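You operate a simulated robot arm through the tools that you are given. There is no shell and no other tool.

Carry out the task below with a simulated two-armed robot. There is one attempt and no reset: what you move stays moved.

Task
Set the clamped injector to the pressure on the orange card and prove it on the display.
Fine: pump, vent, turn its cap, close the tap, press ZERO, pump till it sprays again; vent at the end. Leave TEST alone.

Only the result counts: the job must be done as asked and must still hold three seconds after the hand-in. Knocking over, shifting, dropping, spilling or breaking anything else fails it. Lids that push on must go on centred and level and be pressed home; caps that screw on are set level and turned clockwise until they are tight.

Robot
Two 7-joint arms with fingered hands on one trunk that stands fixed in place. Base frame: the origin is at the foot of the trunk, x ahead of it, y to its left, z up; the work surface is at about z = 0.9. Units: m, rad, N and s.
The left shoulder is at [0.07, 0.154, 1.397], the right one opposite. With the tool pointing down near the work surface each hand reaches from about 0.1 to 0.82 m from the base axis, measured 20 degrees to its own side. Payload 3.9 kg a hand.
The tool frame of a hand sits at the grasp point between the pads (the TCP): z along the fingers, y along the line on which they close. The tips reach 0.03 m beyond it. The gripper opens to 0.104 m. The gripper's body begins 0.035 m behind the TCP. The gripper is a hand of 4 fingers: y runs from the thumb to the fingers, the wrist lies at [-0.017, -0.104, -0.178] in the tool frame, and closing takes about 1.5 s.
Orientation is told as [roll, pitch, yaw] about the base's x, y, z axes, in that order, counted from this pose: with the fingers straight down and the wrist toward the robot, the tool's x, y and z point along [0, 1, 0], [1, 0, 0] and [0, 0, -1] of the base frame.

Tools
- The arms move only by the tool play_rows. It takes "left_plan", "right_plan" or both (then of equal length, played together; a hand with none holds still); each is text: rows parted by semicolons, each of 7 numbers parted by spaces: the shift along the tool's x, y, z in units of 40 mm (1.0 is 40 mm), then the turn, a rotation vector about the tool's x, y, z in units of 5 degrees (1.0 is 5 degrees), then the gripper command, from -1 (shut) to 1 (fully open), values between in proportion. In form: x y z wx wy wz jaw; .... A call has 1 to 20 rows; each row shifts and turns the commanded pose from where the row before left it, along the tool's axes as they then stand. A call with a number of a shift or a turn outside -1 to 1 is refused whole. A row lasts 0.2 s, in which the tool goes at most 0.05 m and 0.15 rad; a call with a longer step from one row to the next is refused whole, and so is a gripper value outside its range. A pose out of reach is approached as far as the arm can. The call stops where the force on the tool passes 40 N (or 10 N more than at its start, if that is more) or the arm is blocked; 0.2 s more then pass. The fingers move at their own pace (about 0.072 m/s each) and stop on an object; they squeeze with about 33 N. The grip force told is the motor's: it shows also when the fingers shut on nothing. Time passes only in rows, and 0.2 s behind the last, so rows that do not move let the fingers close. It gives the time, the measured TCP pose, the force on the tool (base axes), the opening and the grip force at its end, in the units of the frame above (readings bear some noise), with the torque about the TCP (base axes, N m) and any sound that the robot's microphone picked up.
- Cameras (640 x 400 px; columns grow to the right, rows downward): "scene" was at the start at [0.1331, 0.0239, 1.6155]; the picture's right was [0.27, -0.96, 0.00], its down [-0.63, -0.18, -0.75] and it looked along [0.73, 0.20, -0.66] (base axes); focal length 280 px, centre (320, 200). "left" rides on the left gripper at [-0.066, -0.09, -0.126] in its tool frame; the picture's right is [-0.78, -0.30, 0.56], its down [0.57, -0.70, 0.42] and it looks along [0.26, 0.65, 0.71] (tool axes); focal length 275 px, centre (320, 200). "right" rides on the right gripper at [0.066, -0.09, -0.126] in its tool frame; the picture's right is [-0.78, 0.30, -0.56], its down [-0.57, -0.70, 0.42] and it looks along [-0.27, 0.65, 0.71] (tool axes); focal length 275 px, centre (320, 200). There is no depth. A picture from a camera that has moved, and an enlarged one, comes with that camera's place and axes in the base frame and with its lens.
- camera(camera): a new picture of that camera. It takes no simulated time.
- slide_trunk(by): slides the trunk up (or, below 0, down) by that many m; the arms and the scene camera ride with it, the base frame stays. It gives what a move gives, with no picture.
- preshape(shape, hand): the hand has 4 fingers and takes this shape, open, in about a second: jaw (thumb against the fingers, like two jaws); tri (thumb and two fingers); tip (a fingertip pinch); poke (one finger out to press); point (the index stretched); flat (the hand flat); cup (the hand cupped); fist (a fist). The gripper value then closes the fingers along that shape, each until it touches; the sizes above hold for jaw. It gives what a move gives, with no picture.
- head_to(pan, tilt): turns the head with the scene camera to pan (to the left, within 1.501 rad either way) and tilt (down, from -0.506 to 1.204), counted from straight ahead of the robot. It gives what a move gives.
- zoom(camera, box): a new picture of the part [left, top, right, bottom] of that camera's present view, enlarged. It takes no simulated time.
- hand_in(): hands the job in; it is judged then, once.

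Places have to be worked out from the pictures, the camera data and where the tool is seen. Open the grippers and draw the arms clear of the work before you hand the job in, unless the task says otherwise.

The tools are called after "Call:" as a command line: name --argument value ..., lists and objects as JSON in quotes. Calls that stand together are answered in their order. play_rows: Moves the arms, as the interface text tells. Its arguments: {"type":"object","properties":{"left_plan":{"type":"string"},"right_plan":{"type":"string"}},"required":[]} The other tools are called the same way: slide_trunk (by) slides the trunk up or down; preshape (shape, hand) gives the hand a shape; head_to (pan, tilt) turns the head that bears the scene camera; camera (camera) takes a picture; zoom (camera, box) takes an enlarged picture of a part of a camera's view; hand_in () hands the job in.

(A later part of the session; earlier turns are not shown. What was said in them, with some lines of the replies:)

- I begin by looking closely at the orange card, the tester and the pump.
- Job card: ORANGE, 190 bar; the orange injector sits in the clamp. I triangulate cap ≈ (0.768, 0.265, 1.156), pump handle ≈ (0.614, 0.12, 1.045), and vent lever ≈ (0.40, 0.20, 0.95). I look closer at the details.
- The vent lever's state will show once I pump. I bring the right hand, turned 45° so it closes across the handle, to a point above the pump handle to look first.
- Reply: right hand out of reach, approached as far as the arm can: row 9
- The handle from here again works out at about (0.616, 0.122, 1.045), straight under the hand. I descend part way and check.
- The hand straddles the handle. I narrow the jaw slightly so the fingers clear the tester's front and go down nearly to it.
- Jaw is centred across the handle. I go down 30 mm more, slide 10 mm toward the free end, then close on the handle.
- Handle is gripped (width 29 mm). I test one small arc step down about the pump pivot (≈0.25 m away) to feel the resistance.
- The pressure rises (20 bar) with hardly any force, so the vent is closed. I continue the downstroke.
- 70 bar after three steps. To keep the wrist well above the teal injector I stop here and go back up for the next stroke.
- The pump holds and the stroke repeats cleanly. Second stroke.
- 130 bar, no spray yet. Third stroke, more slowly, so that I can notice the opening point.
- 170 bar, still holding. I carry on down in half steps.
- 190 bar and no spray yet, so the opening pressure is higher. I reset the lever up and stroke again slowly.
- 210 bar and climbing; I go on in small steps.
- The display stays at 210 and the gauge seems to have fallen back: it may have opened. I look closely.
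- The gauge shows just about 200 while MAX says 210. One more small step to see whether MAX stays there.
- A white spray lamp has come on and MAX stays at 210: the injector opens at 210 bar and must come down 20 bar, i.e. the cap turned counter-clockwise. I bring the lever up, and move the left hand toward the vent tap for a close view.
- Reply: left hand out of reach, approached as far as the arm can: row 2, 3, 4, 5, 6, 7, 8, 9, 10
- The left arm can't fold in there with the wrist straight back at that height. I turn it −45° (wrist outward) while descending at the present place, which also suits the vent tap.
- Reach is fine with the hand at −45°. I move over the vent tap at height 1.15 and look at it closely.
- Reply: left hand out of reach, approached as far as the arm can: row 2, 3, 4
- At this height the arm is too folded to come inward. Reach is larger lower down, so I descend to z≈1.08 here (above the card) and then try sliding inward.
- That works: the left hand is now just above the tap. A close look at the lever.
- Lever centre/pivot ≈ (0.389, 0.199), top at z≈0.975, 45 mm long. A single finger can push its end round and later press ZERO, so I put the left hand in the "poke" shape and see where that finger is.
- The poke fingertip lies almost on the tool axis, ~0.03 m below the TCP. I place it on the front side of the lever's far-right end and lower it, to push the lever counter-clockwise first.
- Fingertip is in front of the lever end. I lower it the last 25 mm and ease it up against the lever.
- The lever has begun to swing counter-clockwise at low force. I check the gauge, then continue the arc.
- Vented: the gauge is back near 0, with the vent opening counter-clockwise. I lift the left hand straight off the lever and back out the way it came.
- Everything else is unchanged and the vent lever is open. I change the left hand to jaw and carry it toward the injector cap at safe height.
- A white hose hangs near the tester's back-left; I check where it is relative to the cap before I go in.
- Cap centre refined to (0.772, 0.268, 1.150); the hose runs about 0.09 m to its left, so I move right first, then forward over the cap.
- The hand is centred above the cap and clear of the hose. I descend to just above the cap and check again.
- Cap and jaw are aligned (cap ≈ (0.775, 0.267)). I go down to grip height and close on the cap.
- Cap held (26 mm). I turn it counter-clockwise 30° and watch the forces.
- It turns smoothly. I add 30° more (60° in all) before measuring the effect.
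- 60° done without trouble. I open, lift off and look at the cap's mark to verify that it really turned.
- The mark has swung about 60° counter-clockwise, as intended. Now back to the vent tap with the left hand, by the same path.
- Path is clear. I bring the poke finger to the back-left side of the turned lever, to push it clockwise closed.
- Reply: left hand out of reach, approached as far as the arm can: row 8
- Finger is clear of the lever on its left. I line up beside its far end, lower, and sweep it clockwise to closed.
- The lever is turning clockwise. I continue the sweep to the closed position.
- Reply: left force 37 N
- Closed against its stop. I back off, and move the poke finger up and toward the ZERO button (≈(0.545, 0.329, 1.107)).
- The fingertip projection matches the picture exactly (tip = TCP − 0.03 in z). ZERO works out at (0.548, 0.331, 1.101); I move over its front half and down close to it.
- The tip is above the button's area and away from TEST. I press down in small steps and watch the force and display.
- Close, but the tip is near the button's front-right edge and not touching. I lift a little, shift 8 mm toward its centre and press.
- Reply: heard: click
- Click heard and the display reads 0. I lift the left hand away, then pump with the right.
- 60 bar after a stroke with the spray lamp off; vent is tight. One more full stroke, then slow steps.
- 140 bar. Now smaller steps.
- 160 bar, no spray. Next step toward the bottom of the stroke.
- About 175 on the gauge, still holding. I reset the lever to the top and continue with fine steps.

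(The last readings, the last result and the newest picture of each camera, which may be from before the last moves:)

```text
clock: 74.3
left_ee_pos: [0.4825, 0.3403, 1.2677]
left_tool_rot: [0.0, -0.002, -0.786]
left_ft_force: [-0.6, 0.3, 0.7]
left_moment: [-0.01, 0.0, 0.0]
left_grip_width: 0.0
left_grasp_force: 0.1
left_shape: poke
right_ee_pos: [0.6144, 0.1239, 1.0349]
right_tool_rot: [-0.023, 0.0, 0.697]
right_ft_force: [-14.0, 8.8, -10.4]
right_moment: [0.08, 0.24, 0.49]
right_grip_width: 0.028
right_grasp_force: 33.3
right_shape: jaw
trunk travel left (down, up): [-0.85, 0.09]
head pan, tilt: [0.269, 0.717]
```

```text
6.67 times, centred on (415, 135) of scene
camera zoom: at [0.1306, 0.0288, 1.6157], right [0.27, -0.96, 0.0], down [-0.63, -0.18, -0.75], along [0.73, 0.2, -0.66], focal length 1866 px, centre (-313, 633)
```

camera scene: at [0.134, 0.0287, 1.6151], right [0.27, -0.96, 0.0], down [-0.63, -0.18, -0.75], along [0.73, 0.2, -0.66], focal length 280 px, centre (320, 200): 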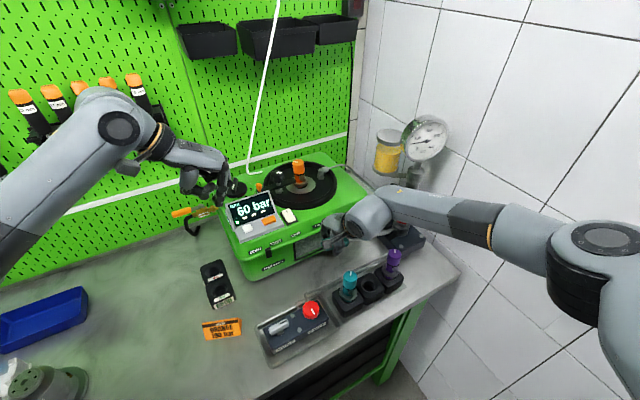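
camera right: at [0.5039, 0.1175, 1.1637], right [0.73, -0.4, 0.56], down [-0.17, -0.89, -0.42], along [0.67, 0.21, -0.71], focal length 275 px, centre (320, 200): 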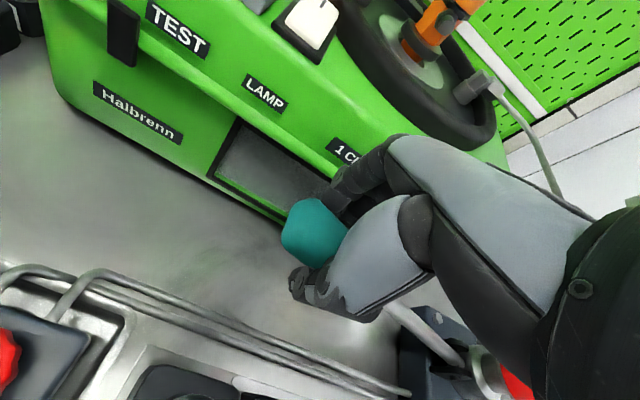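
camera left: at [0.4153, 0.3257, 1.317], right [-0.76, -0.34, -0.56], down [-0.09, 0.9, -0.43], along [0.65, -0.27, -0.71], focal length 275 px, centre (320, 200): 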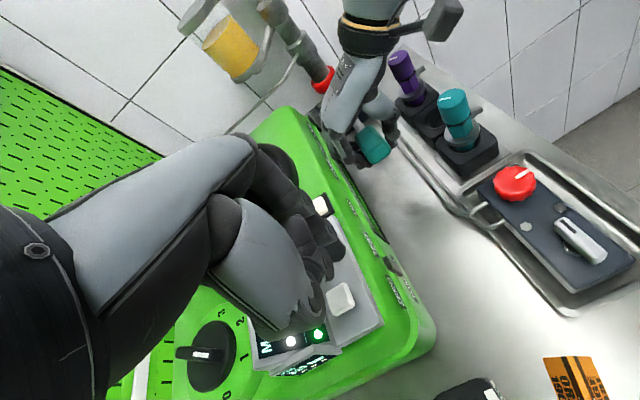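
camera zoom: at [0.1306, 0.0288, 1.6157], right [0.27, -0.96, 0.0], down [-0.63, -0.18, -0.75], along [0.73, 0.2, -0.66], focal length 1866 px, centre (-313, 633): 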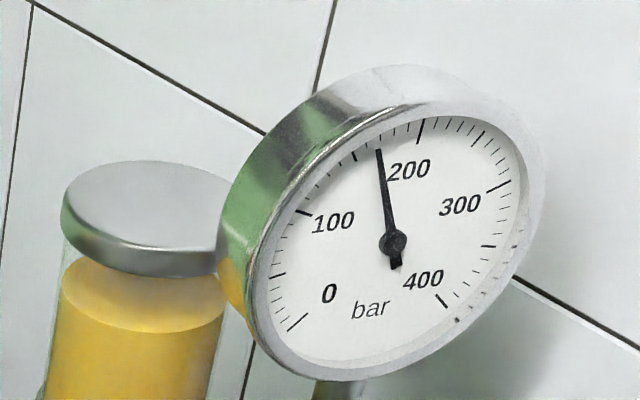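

Call:
play_rows --right_plan "0.046 0 0.128 0 -0.25 0 -1; 0.046 0 0.128 0 -0.25 0 -1; 0 0 0 0 0 0 -1"

Call:
zoom --camera "scene" --box '[215, 175, 311, 235]'

Call:
zoom --camera "scene" --box '[375, 105, 455, 165]'

```text
clock: 75.1
left_ee_pos: [0.4805, 0.3399, 1.2672]
left_tool_rot: [0.0, -0.002, -0.783]
left_ft_force: [0.0, -0.4, 0.3]
left_moment: [-0.03, -0.01, 0.05]
left_grip_width: 0.0001
left_grasp_force: 0.0
left_shape: poke
right_ee_pos: [0.6137, 0.1265, 1.0256]
right_tool_rot: [-0.068, -0.002, 0.699]
right_ft_force: [-9.3, 7.9, 3.5]
right_moment: [0.03, 0.04, 0.45]
right_grip_width: 0.029
right_grasp_force: 33.6
right_shape: jaw
trunk travel left (down, up): [-0.85, 0.09]
head pan, tilt: [0.269, 0.717]
```

```text
6.67 times, centred on (263, 205) of scene
camera zoom: at [0.129, 0.0277, 1.6158], right [0.27, -0.96, 0.0], down [-0.63, -0.18, -0.76], along [0.73, 0.2, -0.66], focal length 1866 px, centre (700, 167)
```

zoom: 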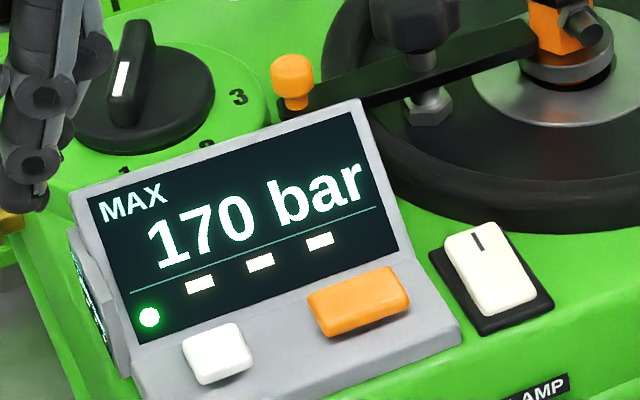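

```text
6.67 times, centred on (415, 135) of scene
camera zoom: at [0.129, 0.0277, 1.6158], right [0.27, -0.96, 0.0], down [-0.63, -0.18, -0.76], along [0.73, 0.2, -0.66], focal length 1866 px, centre (-313, 633)
```

zoom: 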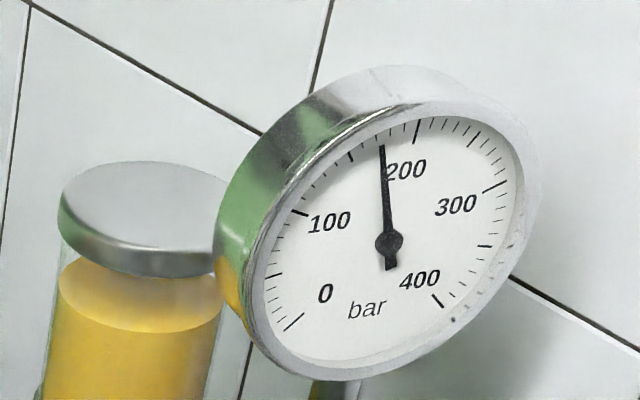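

Call:
play_rows --right_plan "0.046 0 0.128 0 -0.25 0 -1; 0.046 0 0.128 0 -0.25 0 -1; 0 0 0 0 0 0 -1"

Call:
zoom --camera "scene" --box '[215, 175, 311, 235]'

Call:
zoom --camera "scene" --box '[375, 105, 455, 165]'

```text
clock: 75.9
left_ee_pos: [0.4813, 0.3388, 1.2666]
left_tool_rot: [0.0, 0.0, -0.785]
left_ft_force: [0.5, -0.1, 0.3]
left_moment: [0.0, -0.03, -0.04]
left_grip_width: 0.0002
left_grasp_force: 0.2
left_shape: poke
right_ee_pos: [0.6106, 0.1275, 1.015]
right_tool_rot: [-0.112, -0.002, 0.698]
right_ft_force: [-9.1, 7.2, 3.8]
right_moment: [0.03, -0.01, 0.4]
right_grip_width: 0.029
right_grasp_force: 33.0
right_shape: jaw
trunk travel left (down, up): [-0.85, 0.09]
head pan, tilt: [0.269, 0.717]
```

```text
6.67 times, centred on (263, 205) of scene
camera zoom: at [0.1295, 0.028, 1.6158], right [0.27, -0.96, 0.0], down [-0.63, -0.18, -0.76], along [0.73, 0.2, -0.66], focal length 1866 px, centre (700, 167)
```

zoom: 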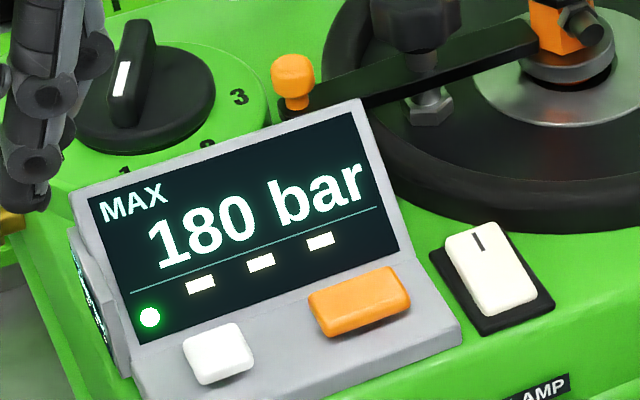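

```text
6.67 times, centred on (415, 135) of scene
camera zoom: at [0.1295, 0.028, 1.6158], right [0.27, -0.96, 0.0], down [-0.63, -0.18, -0.76], along [0.73, 0.2, -0.66], focal length 1866 px, centre (-313, 633)
```

zoom: 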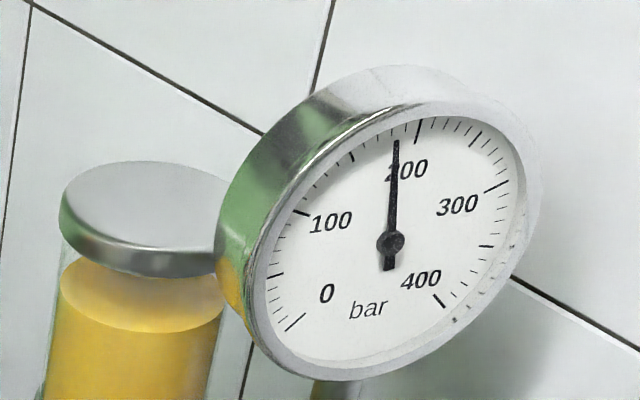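

180 on display, gauge ≈185; lamp still off. Single fine steps now.

Call:
play_rows --right_plan "0.046 0 0.128 0 -0.25 0 -1; 0 0 0 0 0 0 -1"

Call:
zoom --camera "scene" --box '[215, 175, 311, 235]'

Call:
zoom --camera "scene" --box '[375, 105, 455, 165]'

```text
clock: 76.5
left_ee_pos: [0.4799, 0.3394, 1.2681]
left_tool_rot: [0.0, -0.002, -0.786]
left_ft_force: [0.1, 0.1, 0.2]
left_moment: [0.02, -0.03, -0.01]
left_grip_width: 0.0005
left_grasp_force: 0.0
left_shape: poke
right_ee_pos: [0.6086, 0.1293, 1.0094]
right_tool_rot: [-0.132, 0.001, 0.698]
right_ft_force: [-11.1, 7.0, 4.0]
right_moment: [0.02, -0.02, 0.43]
right_grip_width: 0.0292
right_grasp_force: 33.5
right_shape: jaw
trunk travel left (down, up): [-0.85, 0.09]
head pan, tilt: [0.269, 0.717]
```

```text
6.67 times, centred on (263, 205) of scene
camera zoom: at [0.1291, 0.0279, 1.6158], right [0.27, -0.96, 0.0], down [-0.63, -0.18, -0.76], along [0.73, 0.2, -0.66], focal length 1866 px, centre (700, 167)
```

zoom: 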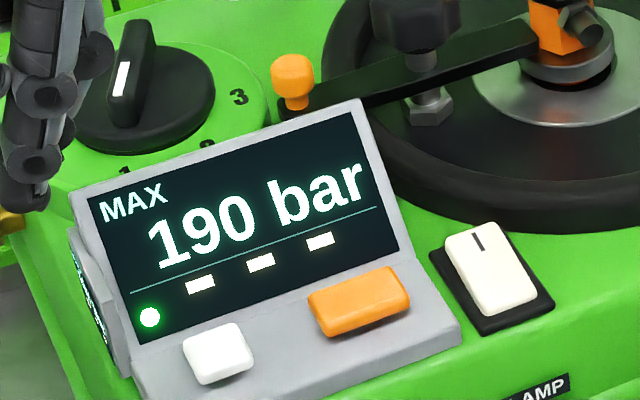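

```text
6.67 times, centred on (415, 135) of scene
camera zoom: at [0.1291, 0.0279, 1.6158], right [0.27, -0.96, 0.0], down [-0.63, -0.18, -0.76], along [0.73, 0.2, -0.66], focal length 1866 px, centre (-313, 633)
```

zoom: 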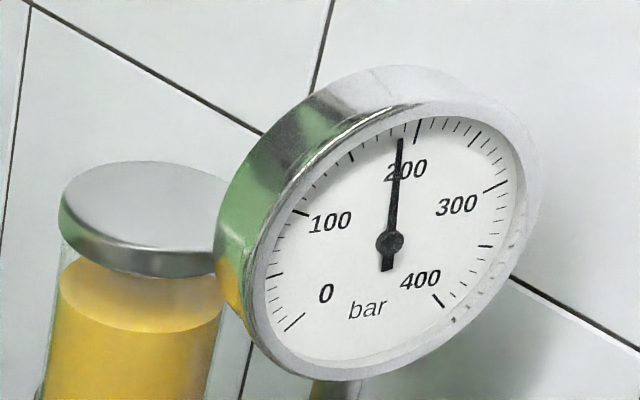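

190 and the lamp is still off, so it has not opened yet. One more fine step.

Call:
play_rows --right_plan "0.046 0 0.128 0 -0.25 0 -1; 0 0 0 0 0 0 -1"

Call:
zoom --camera "scene" --box '[215, 175, 311, 235]'

Call:
zoom --camera "scene" --box '[375, 105, 455, 165]'

```text
clock: 77.1
left_ee_pos: [0.4802, 0.3385, 1.2689]
left_tool_rot: [0.003, 0.0, -0.785]
left_ft_force: [-0.1, -0.6, -0.2]
left_moment: [-0.03, 0.01, 0.01]
left_grip_width: 0.0001
left_grasp_force: 0.0
left_shape: poke
right_ee_pos: [0.6088, 0.1283, 1.0032]
right_tool_rot: [-0.155, 0.001, 0.695]
right_ft_force: [-9.8, 5.4, 2.9]
right_moment: [-0.02, -0.01, 0.41]
right_grip_width: 0.0293
right_grasp_force: 33.4
right_shape: jaw
trunk travel left (down, up): [-0.85, 0.09]
head pan, tilt: [0.269, 0.717]
```

```text
6.67 times, centred on (263, 205) of scene
camera zoom: at [0.1294, 0.0273, 1.6158], right [0.27, -0.96, 0.0], down [-0.63, -0.18, -0.76], along [0.73, 0.2, -0.66], focal length 1866 px, centre (700, 167)
```

zoom: 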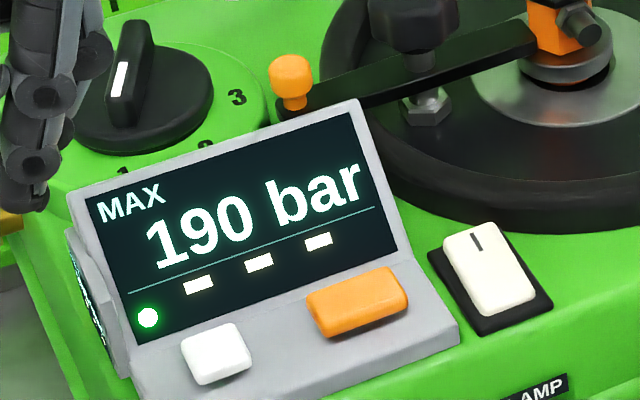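

```text
6.67 times, centred on (415, 135) of scene
camera zoom: at [0.1294, 0.0273, 1.6158], right [0.27, -0.96, 0.0], down [-0.63, -0.18, -0.76], along [0.73, 0.2, -0.66], focal length 1866 px, centre (-313, 633)
```

zoom: 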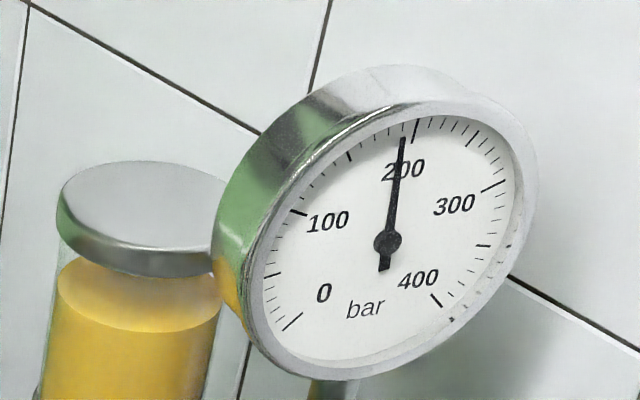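

Call:
play_rows --right_plan "0.046 0 0.128 0 -0.25 0 -1; 0 0 0 0 0 0 -1"

Call:
zoom --camera "scene" --box '[215, 175, 311, 235]'

Call:
zoom --camera "scene" --box '[375, 105, 455, 165]'

```text
clock: 77.7
left_ee_pos: [0.4815, 0.3394, 1.2674]
left_tool_rot: [0.001, -0.003, -0.786]
left_ft_force: [0.3, 1.2, 0.5]
left_moment: [-0.01, 0.01, -0.01]
left_grip_width: 0.0
left_grasp_force: 0.1
left_shape: poke
right_ee_pos: [0.6075, 0.13, 0.9985]
right_tool_rot: [-0.177, -0.002, 0.696]
right_ft_force: [-11.2, 2.8, 3.0]
right_moment: [-0.06, -0.07, 0.38]
right_grip_width: 0.0294
right_grasp_force: 32.8
right_shape: jaw
trunk travel left (down, up): [-0.85, 0.09]
head pan, tilt: [0.269, 0.717]
```

```text
6.67 times, centred on (263, 205) of scene
camera zoom: at [0.1293, 0.0267, 1.6158], right [0.27, -0.96, 0.0], down [-0.63, -0.18, -0.76], along [0.73, 0.2, -0.66], focal length 1866 px, centre (700, 167)
```

zoom: 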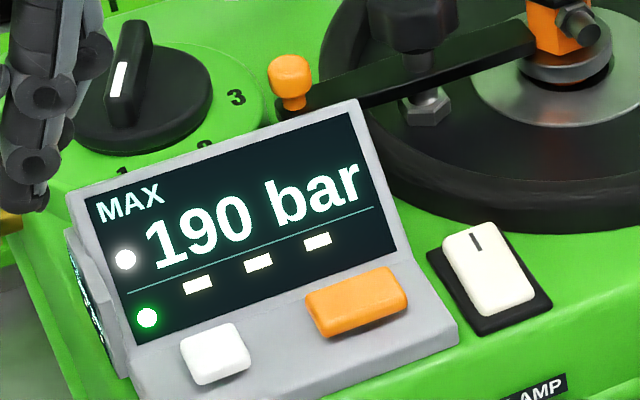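

```text
6.67 times, centred on (415, 135) of scene
camera zoom: at [0.1293, 0.0267, 1.6158], right [0.27, -0.96, 0.0], down [-0.63, -0.18, -0.76], along [0.73, 0.2, -0.66], focal length 1866 px, centre (-313, 633)
```

zoom: 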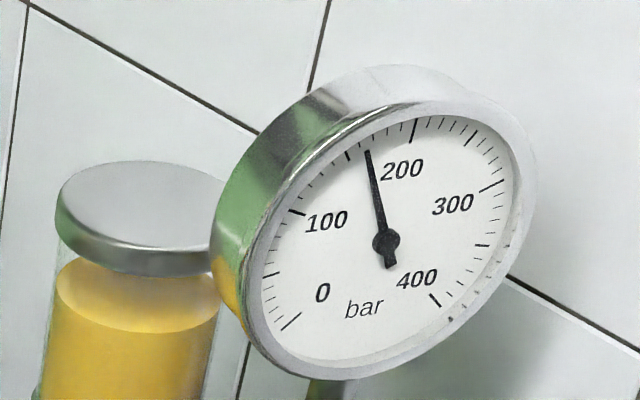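

Sprayed: the lamp is on and MAX reads 190 (the gauge last stood near 191 before it opened). The display shows steps of 10, so I measure the opening point more finely by letting it spray once more in tiny steps against the gauge.

Call:
play_rows --right_plan "-0.228 0 -0.492 0 1 0 -1; -0.228 0 -0.492 0 1 0 -1; 0 0 0 0 0 0 -1; 0.0925 0 0.255 0 -0.5 0 -1; 0.0925 0 0.255 0 -0.5 0 -1; 0.046 0 0.128 0 -0.25 0 -1; 0 0 0 0 0 0 -1"

Call:
zoom --camera "scene" --box '[395, 110, 445, 150]'

Call:
zoom --camera "scene" --box '[215, 175, 311, 235]'

```text
clock: 79.3
left_ee_pos: [0.4816, 0.3384, 1.2691]
left_tool_rot: [0.0, -0.002, -0.785]
left_ft_force: [-0.1, 0.1, -0.4]
left_moment: [-0.02, 0.02, 0.02]
left_grip_width: 0.0
left_grasp_force: 0.1
left_shape: poke
right_ee_pos: [0.6109, 0.1268, 1.0151]
right_tool_rot: [-0.111, -0.001, 0.698]
right_ft_force: [-10.3, 5.3, 3.9]
right_moment: [0.02, -0.06, 0.38]
right_grip_width: 0.0292
right_grasp_force: 33.1
right_shape: jaw
trunk travel left (down, up): [-0.85, 0.09]
head pan, tilt: [0.269, 0.717]
```

```text
10.00 times, centred on (420, 130) of scene
camera zoom: at [0.1296, 0.0273, 1.6158], right [0.27, -0.96, 0.0], down [-0.63, -0.18, -0.76], along [0.73, 0.2, -0.66], focal length 2799 px, centre (-680, 900)
```

zoom: 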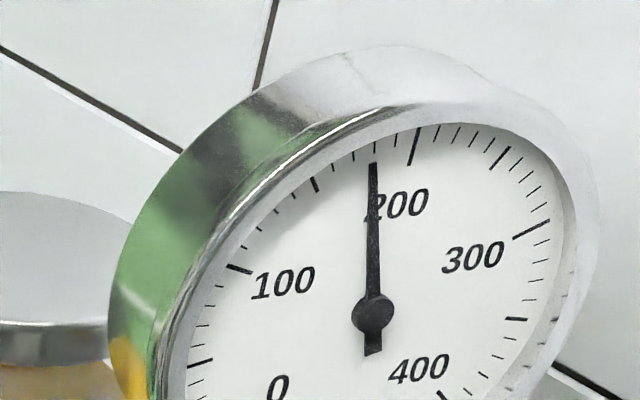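

```text
6.67 times, centred on (263, 205) of scene
camera zoom: at [0.1296, 0.0273, 1.6158], right [0.27, -0.96, 0.0], down [-0.63, -0.18, -0.76], along [0.73, 0.2, -0.66], focal length 1866 px, centre (700, 167)
```

zoom: 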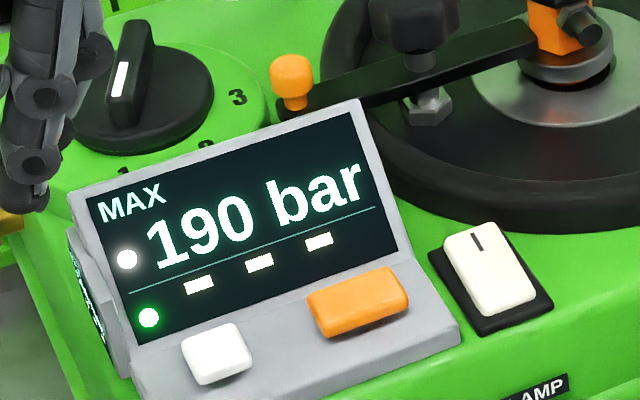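

Gauge reads 180 exactly now, with 10-bar ticks readable. I creep up by about 2 bar per row.

Call:
play_rows --right_plan "0.023 0 0.064 0 -0.125 0 -1; 0.023 0 0.064 0 -0.125 0 -1; 0.023 0 0.064 0 -0.125 0 -1; 0 0 0 0 0 0 -1"

Call:
zoom --camera "scene" --box '[395, 110, 445, 150]'

```text
clock: 80.3
left_ee_pos: [0.481, 0.3396, 1.2675]
left_tool_rot: [-0.001, -0.003, -0.784]
left_ft_force: [-0.4, 0.3, 0.0]
left_moment: [-0.01, 0.03, 0.0]
left_grip_width: 0.0
left_grasp_force: 0.1
left_shape: poke
right_ee_pos: [0.6093, 0.1277, 1.0068]
right_tool_rot: [-0.143, -0.003, 0.698]
right_ft_force: [-9.9, 8.4, 3.1]
right_moment: [0.05, -0.08, 0.38]
right_grip_width: 0.0293
right_grasp_force: 32.8
right_shape: jaw
trunk travel left (down, up): [-0.85, 0.09]
head pan, tilt: [0.269, 0.717]
```

```text
10.00 times, centred on (420, 130) of scene
camera zoom: at [0.1293, 0.0284, 1.6158], right [0.27, -0.96, 0.0], down [-0.63, -0.18, -0.76], along [0.73, 0.2, -0.66], focal length 2799 px, centre (-680, 900)
```

zoom: 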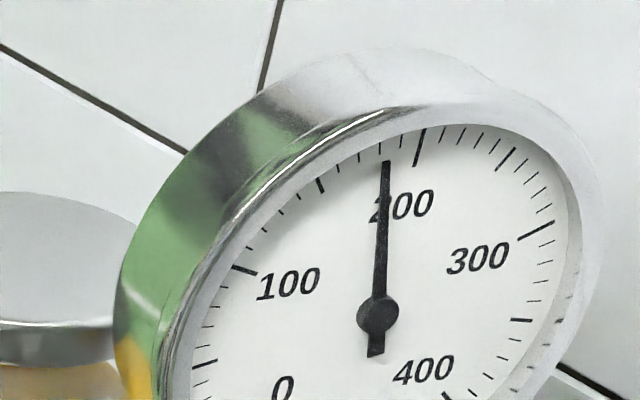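

Call:
play_rows --right_plan "0.023 0 0.064 0 -0.125 0 -1; 0.023 0 0.064 0 -0.125 0 -1; 0.023 0 0.064 0 -0.125 0 -1; 0.023 0 0.064 0 -0.125 0 -1; 0 0 0 0 0 0 -1"

Call:
zoom --camera "scene" --box '[395, 110, 445, 150]'

```text
clock: 81.5
left_ee_pos: [0.4809, 0.3393, 1.2673]
left_tool_rot: [-0.001, -0.001, -0.786]
left_ft_force: [-0.8, -0.2, 0.0]
left_moment: [0.0, 0.02, 0.01]
left_grip_width: 0.0001
left_grasp_force: 0.0
left_shape: poke
right_ee_pos: [0.6096, 0.1298, 0.996]
right_tool_rot: [-0.186, 0.002, 0.699]
right_ft_force: [-11.1, 6.9, 2.5]
right_moment: [0.01, -0.05, 0.41]
right_grip_width: 0.0294
right_grasp_force: 32.7
right_shape: jaw
trunk travel left (down, up): [-0.85, 0.09]
head pan, tilt: [0.269, 0.717]
```

```text
10.00 times, centred on (420, 130) of scene
camera zoom: at [0.1292, 0.0281, 1.6158], right [0.27, -0.96, 0.0], down [-0.63, -0.18, -0.76], along [0.73, 0.2, -0.66], focal length 2799 px, centre (-680, 900)
```

zoom: 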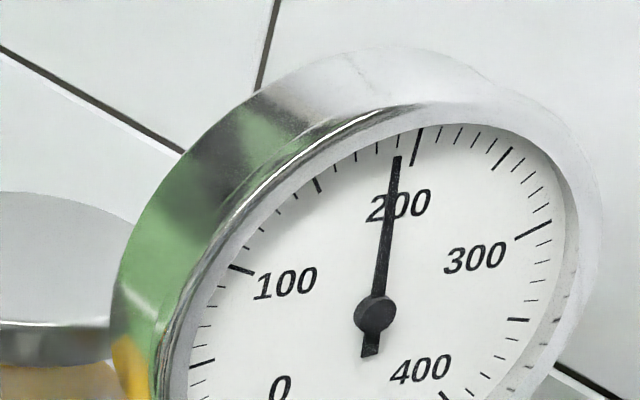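

About 191, not opened yet. Single rows now.

Call:
play_rows --right_plan "0.023 0 0.064 0 -0.125 0 -1; 0 0 0 0 0 0 -1"

Call:
zoom --camera "scene" --box '[395, 110, 445, 150]'

Call:
zoom --camera "scene" --box '[215, 175, 311, 235]'

```text
clock: 82.1
left_ee_pos: [0.4811, 0.34, 1.2675]
left_tool_rot: [0.001, -0.002, -0.786]
left_ft_force: [-0.4, -0.8, -0.4]
left_moment: [-0.04, -0.02, 0.02]
left_grip_width: 0.0003
left_grasp_force: 0.0
left_shape: poke
right_ee_pos: [0.6084, 0.1302, 0.9937]
right_tool_rot: [-0.197, -0.002, 0.697]
right_ft_force: [-11.0, 6.5, 3.1]
right_moment: [-0.01, -0.06, 0.38]
right_grip_width: 0.0292
right_grasp_force: 32.8
right_shape: jaw
trunk travel left (down, up): [-0.85, 0.09]
head pan, tilt: [0.269, 0.717]
```

```text
10.00 times, centred on (420, 130) of scene
camera zoom: at [0.1292, 0.0281, 1.6158], right [0.27, -0.96, 0.0], down [-0.63, -0.18, -0.76], along [0.73, 0.2, -0.66], focal length 2799 px, centre (-680, 900)
```

zoom: 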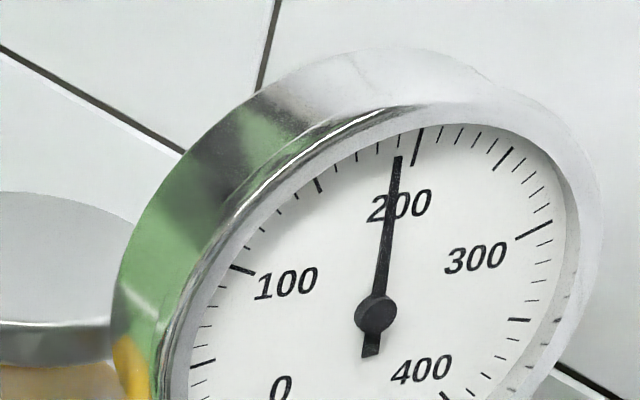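

```text
6.67 times, centred on (263, 205) of scene
camera zoom: at [0.1292, 0.0281, 1.6158], right [0.27, -0.96, 0.0], down [-0.63, -0.18, -0.76], along [0.73, 0.2, -0.66], focal length 1866 px, centre (700, 167)
```

zoom: 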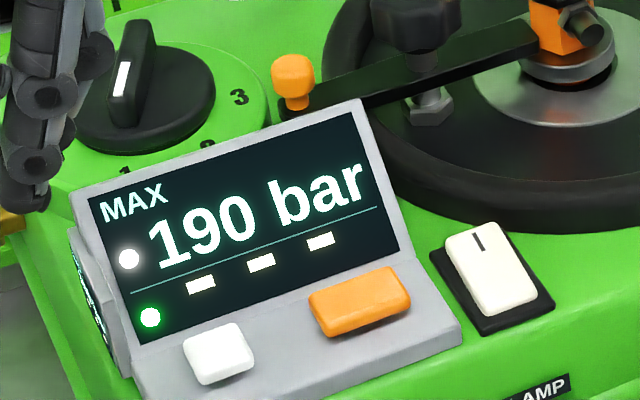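

Call:
play_rows --right_plan "0.023 0 0.064 0 -0.125 0 -1; 0 0 0 0 0 0 -1"

Call:
zoom --camera "scene" --box '[395, 110, 445, 150]'

Call:
zoom --camera "scene" --box '[215, 175, 311, 235]'

```text
clock: 82.7
left_ee_pos: [0.481, 0.3388, 1.2679]
left_tool_rot: [0.001, -0.002, -0.785]
left_ft_force: [0.8, -0.2, 0.2]
left_moment: [0.02, 0.0, -0.01]
left_grip_width: 0.0003
left_grasp_force: 0.0
left_shape: poke
right_ee_pos: [0.6079, 0.1304, 0.9926]
right_tool_rot: [-0.207, -0.002, 0.699]
right_ft_force: [-12.9, 5.9, 3.3]
right_moment: [0.01, -0.03, 0.39]
right_grip_width: 0.0293
right_grasp_force: 33.3
right_shape: jaw
trunk travel left (down, up): [-0.85, 0.09]
head pan, tilt: [0.269, 0.717]
```

```text
10.00 times, centred on (420, 130) of scene
camera zoom: at [0.1289, 0.0279, 1.6158], right [0.27, -0.96, 0.0], down [-0.63, -0.18, -0.76], along [0.73, 0.2, -0.66], focal length 2799 px, centre (-680, 900)
```

zoom: 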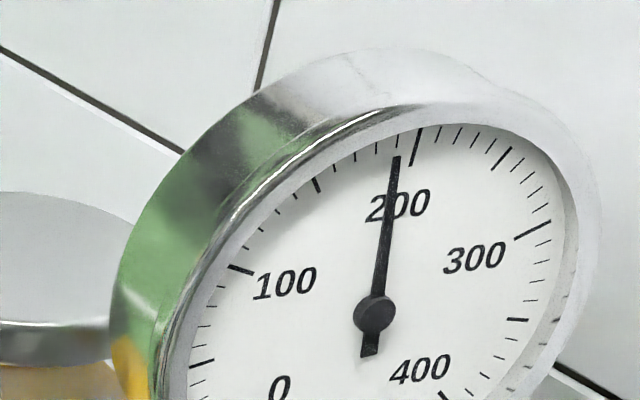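

```text
6.67 times, centred on (263, 205) of scene
camera zoom: at [0.1289, 0.0279, 1.6158], right [0.27, -0.96, 0.0], down [-0.63, -0.18, -0.76], along [0.73, 0.2, -0.66], focal length 1866 px, centre (700, 167)
```

zoom: 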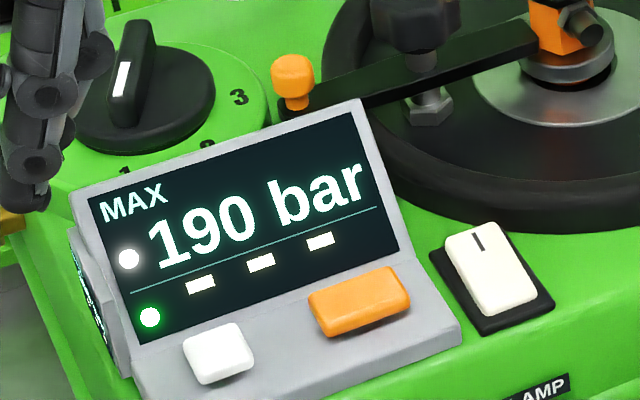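

Call:
play_rows --right_plan "0.046 0 0.128 0 -0.25 0 -1"

Call:
zoom --camera "scene" --box '[395, 110, 445, 150]'

Call:
zoom --camera "scene" --box '[215, 175, 311, 235]'

```text
clock: 83.1
left_ee_pos: [0.4803, 0.3393, 1.2673]
left_tool_rot: [0.0, -0.004, -0.788]
left_ft_force: [0.5, -0.7, 0.1]
left_moment: [-0.01, -0.01, -0.04]
left_grip_width: 0.0
left_grasp_force: 0.1
left_shape: poke
right_ee_pos: [0.6071, 0.1302, 0.9863]
right_tool_rot: [-0.229, -0.001, 0.698]
right_ft_force: [-12.6, 6.2, 2.8]
right_moment: [-0.04, -0.04, 0.37]
right_grip_width: 0.0296
right_grasp_force: 33.4
right_shape: jaw
trunk travel left (down, up): [-0.85, 0.09]
head pan, tilt: [0.269, 0.717]
```

```text
10.00 times, centred on (420, 130) of scene
camera zoom: at [0.129, 0.0287, 1.6158], right [0.27, -0.96, 0.0], down [-0.63, -0.18, -0.76], along [0.73, 0.2, -0.66], focal length 2799 px, centre (-680, 900)
```

zoom: 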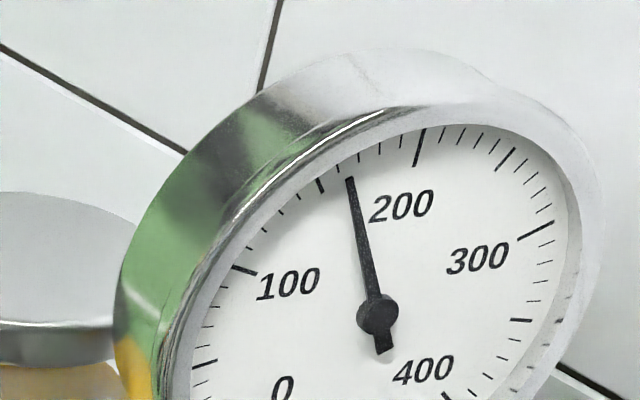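

```text
6.67 times, centred on (263, 205) of scene
camera zoom: at [0.129, 0.0287, 1.6158], right [0.27, -0.96, 0.0], down [-0.63, -0.18, -0.76], along [0.73, 0.2, -0.66], focal length 1866 px, centre (700, 167)
```

zoom: 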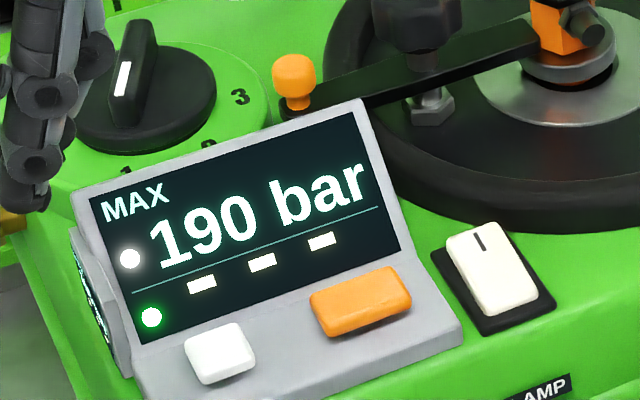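

It opened again between 191 and 194, and MAX still shows 190 – the setting is right and proved on the display. Now lever up, release the handle and lift the right hand.

Call:
play_rows --right_plan "-0.228 0 -0.492 0 1 0 -1; -0.228 0 -0.492 0 1 0 -1; -0.1425 0 -0.3075 0 0.625 0 -1; 0 0 0 0 0 0 -1; 0 0 0 0 0 0 0.19; 0 0 0 0 0 0 0.19; 0 0 0 0 0 0 0.19; 0 0 0 0 0 0 0.19; 0 0 -0.3 0 0 0 0.19; 0 0 -0.5 0 0 0 0.19; 0 0 -0.8 0 0 0 0.19; 0 0 -1 0 0 0 0.19; 0 0 -1 0 0 0 0.19; 0 0 0 0 0 0 0.19"

Call:
camera --camera "scene"

Call:
camera --camera "left"

```text
clock: 86.1
left_ee_pos: [0.484, 0.3371, 1.2674]
left_tool_rot: [0.0, 0.001, -0.785]
left_ft_force: [0.1, 0.2, -0.2]
left_moment: [-0.01, 0.01, -0.01]
left_grip_width: 0.0001
left_grasp_force: 0.1
left_shape: poke
right_ee_pos: [0.6208, 0.1191, 1.1828]
right_tool_rot: [-0.001, 0.0, 0.696]
right_ft_force: [0.8, -0.3, 0.1]
right_moment: [0.02, 0.03, 0.03]
right_grip_width: 0.0614
right_grasp_force: 0.1
right_shape: jaw
trunk travel left (down, up): [-0.85, 0.09]
head pan, tilt: [0.269, 0.717]
```

```text
taken
camera scene: at [0.1334, 0.0269, 1.6155], right [0.27, -0.96, 0.0], down [-0.63, -0.18, -0.75], along [0.73, 0.2, -0.66], focal length 280 px, centre (320, 200)
```

scene: 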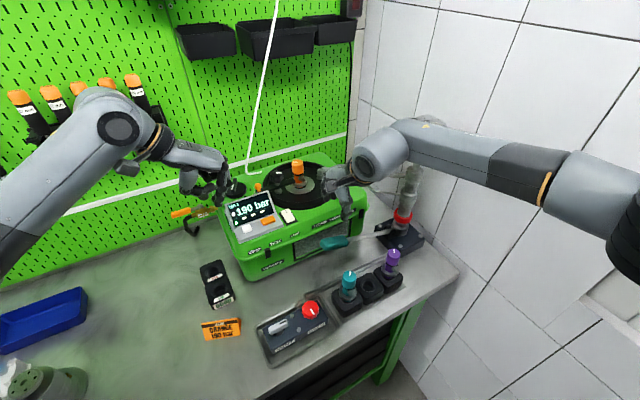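

```text
taken
camera left: at [0.3724, 0.3549, 1.3922], right [-0.76, -0.34, -0.56], down [-0.09, 0.9, -0.42], along [0.65, -0.27, -0.71], focal length 275 px, centre (320, 200)
```

left: 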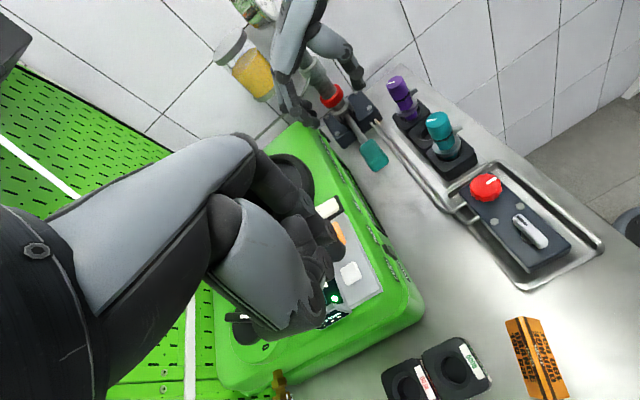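

The pump lever stays up and all is in place. Now the left finger goes back to the front side of the vent lever for the final venting.

Call:
play_rows --left_plan "-0.54 0 0.885 0 0 0 1; -0.54 0 0.885 0 0 0 1; -0.54 0 0.885 0 0 0 1; -0.54 0 0.885 0 0 0 1; -0.54 0 0.885 0 0 0 1; -0.7 0.375 0 0 0 0 1; -0.7 0.375 0 0 0 0 1; -0.7 0.375 0 0 0 0 1; 0 0 0.9 0 0 0 1; 0 0 0.9 0 0 0 1; 0 0 0 0 0 0 1"

Call:
zoom --camera "scene" --box '[220, 265, 340, 365]'

Call:
zoom --camera "left" --box '[240, 100, 480, 300]'

```text
clock: 88.5
left_ee_pos: [0.3772, 0.1693, 1.0168]
left_tool_rot: [0.001, -0.001, -0.785]
left_ft_force: [0.8, 0.2, 0.0]
left_moment: [0.0, 0.04, 0.02]
left_grip_width: 0.0002
left_grasp_force: 0.1
left_shape: poke
right_ee_pos: [0.6209, 0.1178, 1.1836]
right_tool_rot: [0.001, 0.0, 0.697]
right_ft_force: [-0.5, -0.2, -0.3]
right_moment: [0.0, 0.01, 0.0]
right_grip_width: 0.0614
right_grasp_force: 0.1
right_shape: jaw
trunk travel left (down, up): [-0.85, 0.09]
head pan, tilt: [0.269, 0.717]
```

```text
4.00 times, centred on (280, 315) of scene
camera zoom: at [0.1328, 0.0254, 1.6156], right [0.27, -0.96, 0.0], down [-0.63, -0.17, -0.75], along [0.73, 0.2, -0.66], focal length 1120 px, centre (480, -260)
```

zoom: 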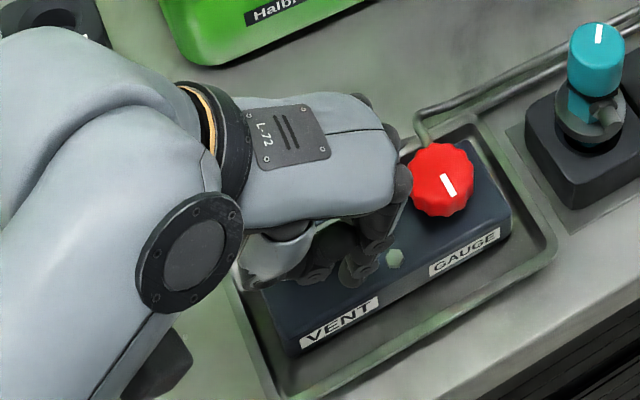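

```text
2.00 times, centred on (360, 200) of left
camera zoom: at [0.2664, 0.186, 1.1426], right [-0.76, -0.34, -0.56], down [-0.09, 0.9, -0.42], along [0.65, -0.27, -0.71], focal length 551 px, centre (240, 200)
```

zoom: 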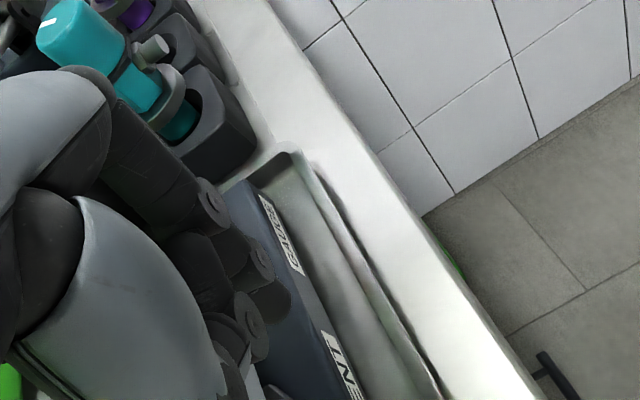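

Positioned as before. I lower, and sweep the lever counter-clockwise to open the vent.

Call:
play_rows --left_plan "0 0.1 0.35 0 0 0 1; 0 0 0.37 0 0 0 1; 0 0 0 0 0 0 1; 0.22 0 0 0 0 0 1; 0.22 0 0 0 0 0 1; 0.25 0.12 0 0 0 0 1; 0.28 0.04 0 0 0 0 1; 0.1 -0.05 0 0 0 0 1; 0 0 0 0 0 0 1"

Call:
zoom --camera "scene" --box '[220, 265, 340, 365]'

Call:
zoom --camera "scene" --box '[375, 105, 455, 165]'

Call:
zoom --camera "scene" --box '[215, 175, 311, 235]'

```text
clock: 90.5
left_ee_pos: [0.4164, 0.1956, 0.9879]
left_tool_rot: [-0.001, 0.0, -0.785]
left_ft_force: [0.3, -0.5, 0.1]
left_moment: [0.0, 0.0, 0.0]
left_grip_width: 0.0
left_grasp_force: 0.1
left_shape: poke
right_ee_pos: [0.6212, 0.1184, 1.1825]
right_tool_rot: [0.003, 0.001, 0.697]
right_ft_force: [0.6, -0.3, 0.9]
right_moment: [-0.01, 0.01, 0.01]
right_grip_width: 0.0612
right_grasp_force: 0.2
right_shape: jaw
trunk travel left (down, up): [-0.85, 0.09]
head pan, tilt: [0.269, 0.717]
```

```text
4.00 times, centred on (280, 315) of scene
camera zoom: at [0.1332, 0.026, 1.6155], right [0.27, -0.96, 0.0], down [-0.63, -0.18, -0.75], along [0.73, 0.2, -0.66], focal length 1120 px, centre (480, -260)
```

zoom: 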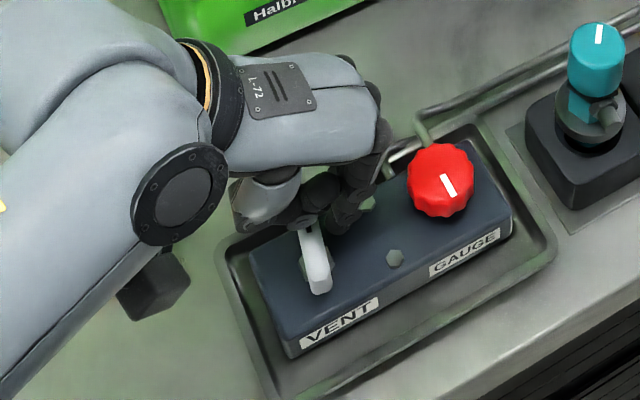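

```text
6.67 times, centred on (415, 135) of scene
camera zoom: at [0.1332, 0.026, 1.6155], right [0.27, -0.96, 0.0], down [-0.63, -0.18, -0.75], along [0.73, 0.2, -0.66], focal length 1866 px, centre (-313, 633)
```

zoom: 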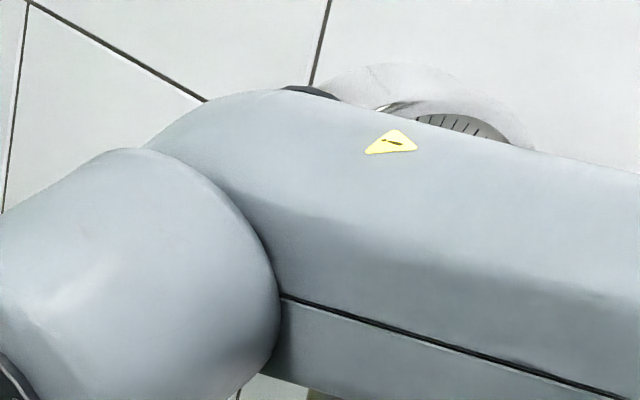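

```text
6.67 times, centred on (263, 205) of scene
camera zoom: at [0.1332, 0.026, 1.6155], right [0.27, -0.96, 0.0], down [-0.63, -0.18, -0.75], along [0.73, 0.2, -0.66], focal length 1866 px, centre (700, 167)
```

zoom: 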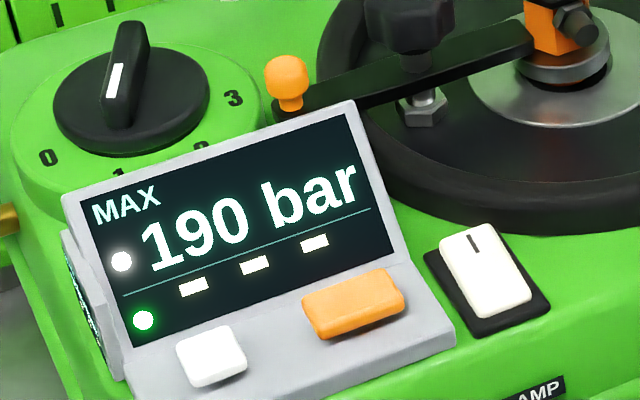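

Vent lever is open and the display still shows MAX 190. I lift both hands away from the work.

Call:
play_rows --left_plan "0 0 -0.8 0 0 0 1; 0 0 -0.8 0 0 0 1; 0.3 -0.2 -0.5 0 0 0 1; 0.3 -0.3 -0.5 0 0 0 1; 0.44 -0.44 -0.6 0 0 0 1; 0.44 -0.44 -0.7 0 0 0 1; 0.44 -0.44 -0.7 0 0 0 1; 0.44 -0.44 -0.8 0 0 0 1; 0.44 -0.44 -0.8 0 0 0 1; 0 0 -0.8 0 0 0 1; 0 0 -0.8 0 0 0 1; 0 0 0 0 0 0 1; 0 0 0 0 0 0 1; 0 0 0 0 0 0 1; 0 0 0 0 0 0 1; 0 0 0 0 0 0 1" --right_plan "0 0 -0.9 0 0 0 0.35; 0 0 -0.9 0 0 0 0.35; -0.64 -0.48 0 0 0 0 0.35; -0.64 -0.48 0 0 0 0 0.35; -0.64 -0.48 0 0 0 0 0.35; -0.64 -0.48 0 0 0 0 0.35; 0 0 -0.45 0 0 1 1; 0 0 -0.45 0 0 1 1; 0 0 -0.45 0 0 1 1; 0 0 -0.45 0 0 1 1; 0 0 -0.45 0 0 1 1; 0 0 -0.45 0 0 1 1; 0 0 -0.45 0 0 1 1; 0 0 -0.45 0 0 1 1; 0 0 0 0 0 0 1; 0 0 0 0 0 0 1"

Call:
preshape --hand "left" --shape "jaw"

Call:
camera --camera "scene"

Call:
zoom --camera "scene" --box '[375, 105, 455, 165]'

Call:
zoom --camera "scene" --box '[190, 170, 430, 350]'

Call:
camera --camera "left"

Call:
camera --camera "right"

```text
clock: 93.9
left_ee_pos: [0.4212, 0.3508, 1.3027]
left_tool_rot: [0.0, 0.0, -0.784]
left_ft_force: [0.3, -0.4, 1.2]
left_moment: [0.0, 0.02, 0.02]
left_grip_width: 0.0001
left_grasp_force: 0.0
left_shape: poke
right_ee_pos: [0.6273, -0.0093, 1.3985]
right_tool_rot: [0.001, 0.001, -0.001]
right_ft_force: [0.0, -0.3, 0.3]
right_moment: [-0.01, -0.02, 0.01]
right_grip_width: 0.1038
right_grasp_force: 0.0
right_shape: jaw
trunk travel left (down, up): [-0.85, 0.09]
head pan, tilt: [0.269, 0.717]
```

```text
clock: 94.8
left_ee_pos: [0.42, 0.3511, 1.3026]
left_tool_rot: [0.002, -0.001, -0.785]
left_ft_force: [0.2, -0.8, 0.6]
left_moment: [0.02, -0.01, 0.02]
left_grip_width: 0.1039
left_grasp_force: 0.1
left_shape: jaw
right_ee_pos: [0.6257, -0.0084, 1.3981]
right_tool_rot: [0.002, 0.001, -0.001]
right_ft_force: [0.5, 0.3, -0.4]
right_moment: [-0.01, 0.01, 0.01]
right_grip_width: 0.1036
right_grasp_force: 0.0
right_shape: jaw
trunk travel left (down, up): [-0.85, 0.09]
head pan, tilt: [0.269, 0.717]
```

```text
taken
camera scene: at [0.1331, 0.0265, 1.6155], right [0.27, -0.96, 0.0], down [-0.63, -0.18, -0.75], along [0.73, 0.2, -0.66], focal length 280 px, centre (320, 200)
```

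scene: 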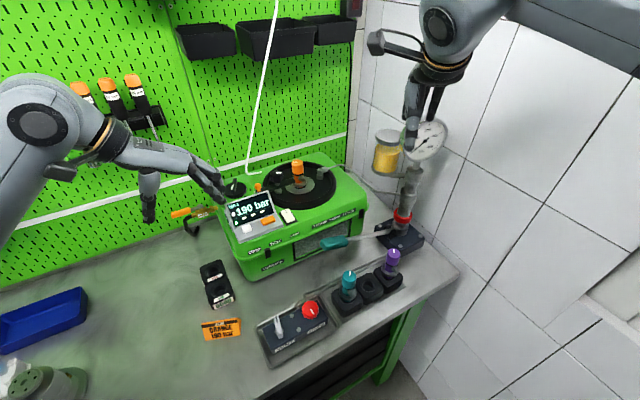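

```text
6.67 times, centred on (415, 135) of scene
camera zoom: at [0.1331, 0.0265, 1.6155], right [0.27, -0.96, 0.0], down [-0.63, -0.18, -0.75], along [0.73, 0.2, -0.66], focal length 1866 px, centre (-313, 633)
```

zoom: 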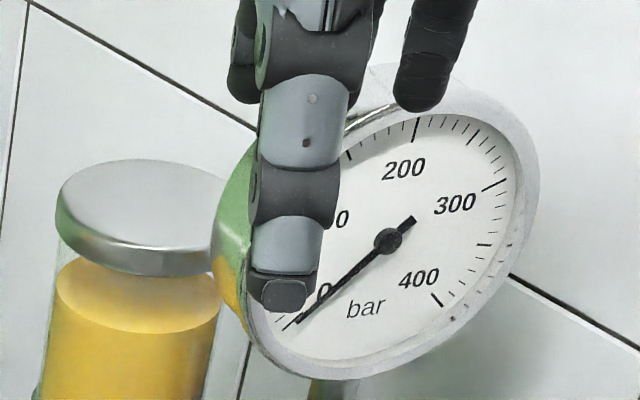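

```text
2.22 times, centred on (310, 260) of scene
camera zoom: at [0.1331, 0.0265, 1.6155], right [0.27, -0.96, 0.0], down [-0.63, -0.18, -0.75], along [0.73, 0.2, -0.66], focal length 622 px, centre (342, 67)
```

zoom: 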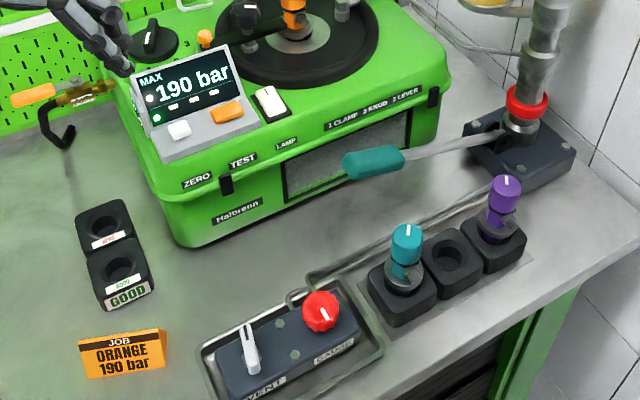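

```text
taken
camera left: at [0.3092, 0.3672, 1.4277], right [-0.76, -0.34, -0.56], down [-0.09, 0.9, -0.42], along [0.65, -0.27, -0.71], focal length 275 px, centre (320, 200)
```

left: 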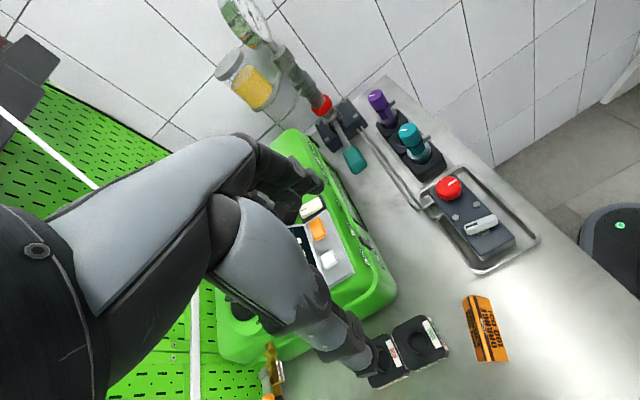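

```text
taken
camera right: at [0.5371, 0.0576, 1.5243], right [0.3, -0.78, 0.56], down [-0.7, -0.57, -0.42], along [0.65, -0.27, -0.71], focal length 275 px, centre (320, 200)
```

right: 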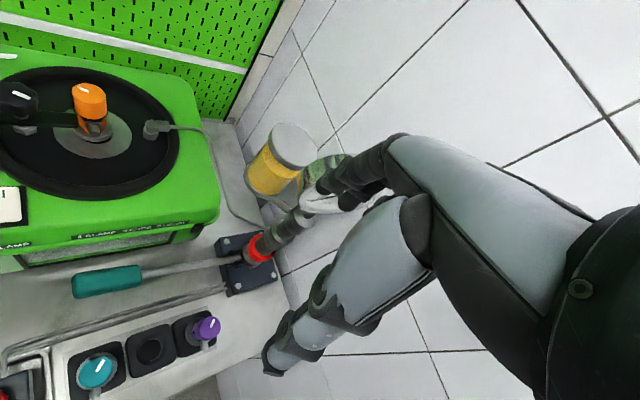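

Gauge at 0, vent open, display MAX 190 bar with the spray lamp lit, everything else in place. I raise the left hand a bit further clear and then hand in.

Call:
play_rows --left_plan "0 0 -0.6 0 0 0 1; 0 -0.3 -0.6 0 0 0 1; 0 -0.3 -0.4 0 0 0 1; 0 0 0 0 0 0 1; 0 0 0 0 0 0 1"

Call:
zoom --camera "scene" --box '[190, 140, 430, 350]'

```text
clock: 96.0
left_ee_pos: [0.4016, 0.3676, 1.3655]
left_tool_rot: [0.001, -0.001, -0.786]
left_ft_force: [-1.5, 0.3, -0.5]
left_moment: [0.0, -0.01, 0.01]
left_grip_width: 0.1038
left_grasp_force: 0.0
left_shape: jaw
right_ee_pos: [0.6277, -0.0101, 1.3993]
right_tool_rot: [0.0, 0.001, -0.002]
right_ft_force: [-0.1, -0.7, 0.6]
right_moment: [0.04, -0.02, -0.01]
right_grip_width: 0.1035
right_grasp_force: 0.2
right_shape: jaw
trunk travel left (down, up): [-0.85, 0.09]
head pan, tilt: [0.269, 0.717]
```

```text
1.90 times, centred on (310, 245) of scene
camera zoom: at [0.1334, 0.0262, 1.6155], right [0.27, -0.96, 0.0], down [-0.63, -0.18, -0.75], along [0.73, 0.2, -0.66], focal length 533 px, centre (339, 114)
```

zoom: 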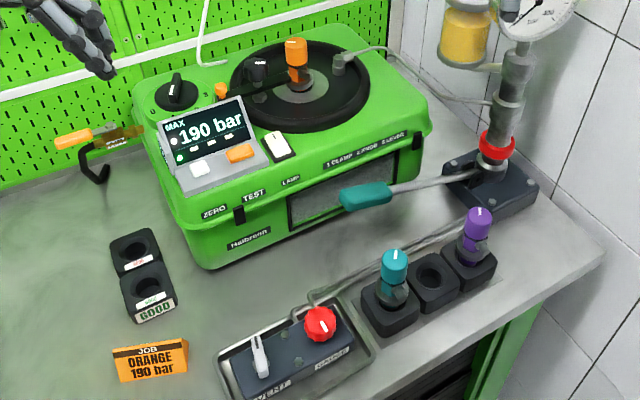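

Both hands are open and clear, the system is vented, and the display shows MAX 190 bar. I hand the job in.

Call:
hand_in

```text
The job is handed in.
```

The orange injector is set to the 190 bar on the card, and the display shows MAX 190 bar with the spray lamp lit. The job is handed in.

- **Before:** the injector first sprayed at 210 bar on the display.
- **Adjustment:** I vented, turned the cap 60° counter-clockwise, closed the vent tap and pressed ZERO.
- **Proof:** I pumped until it sprayed. A second spray, in small steps, opened between about 191 and 194 bar on the gauge. The display only steps in 10 bar and stayed at 190.
- **At hand-in:** the vent was open and the gauge read 0. TEST was not pressed. I moved only the pump lever, the vent tap, the cap and ZERO, and both hands were open and clear.

The true setting is probably 2 to 3 bar above 190. I left it there rather than turn the cap again, since the display could not show anything finer.
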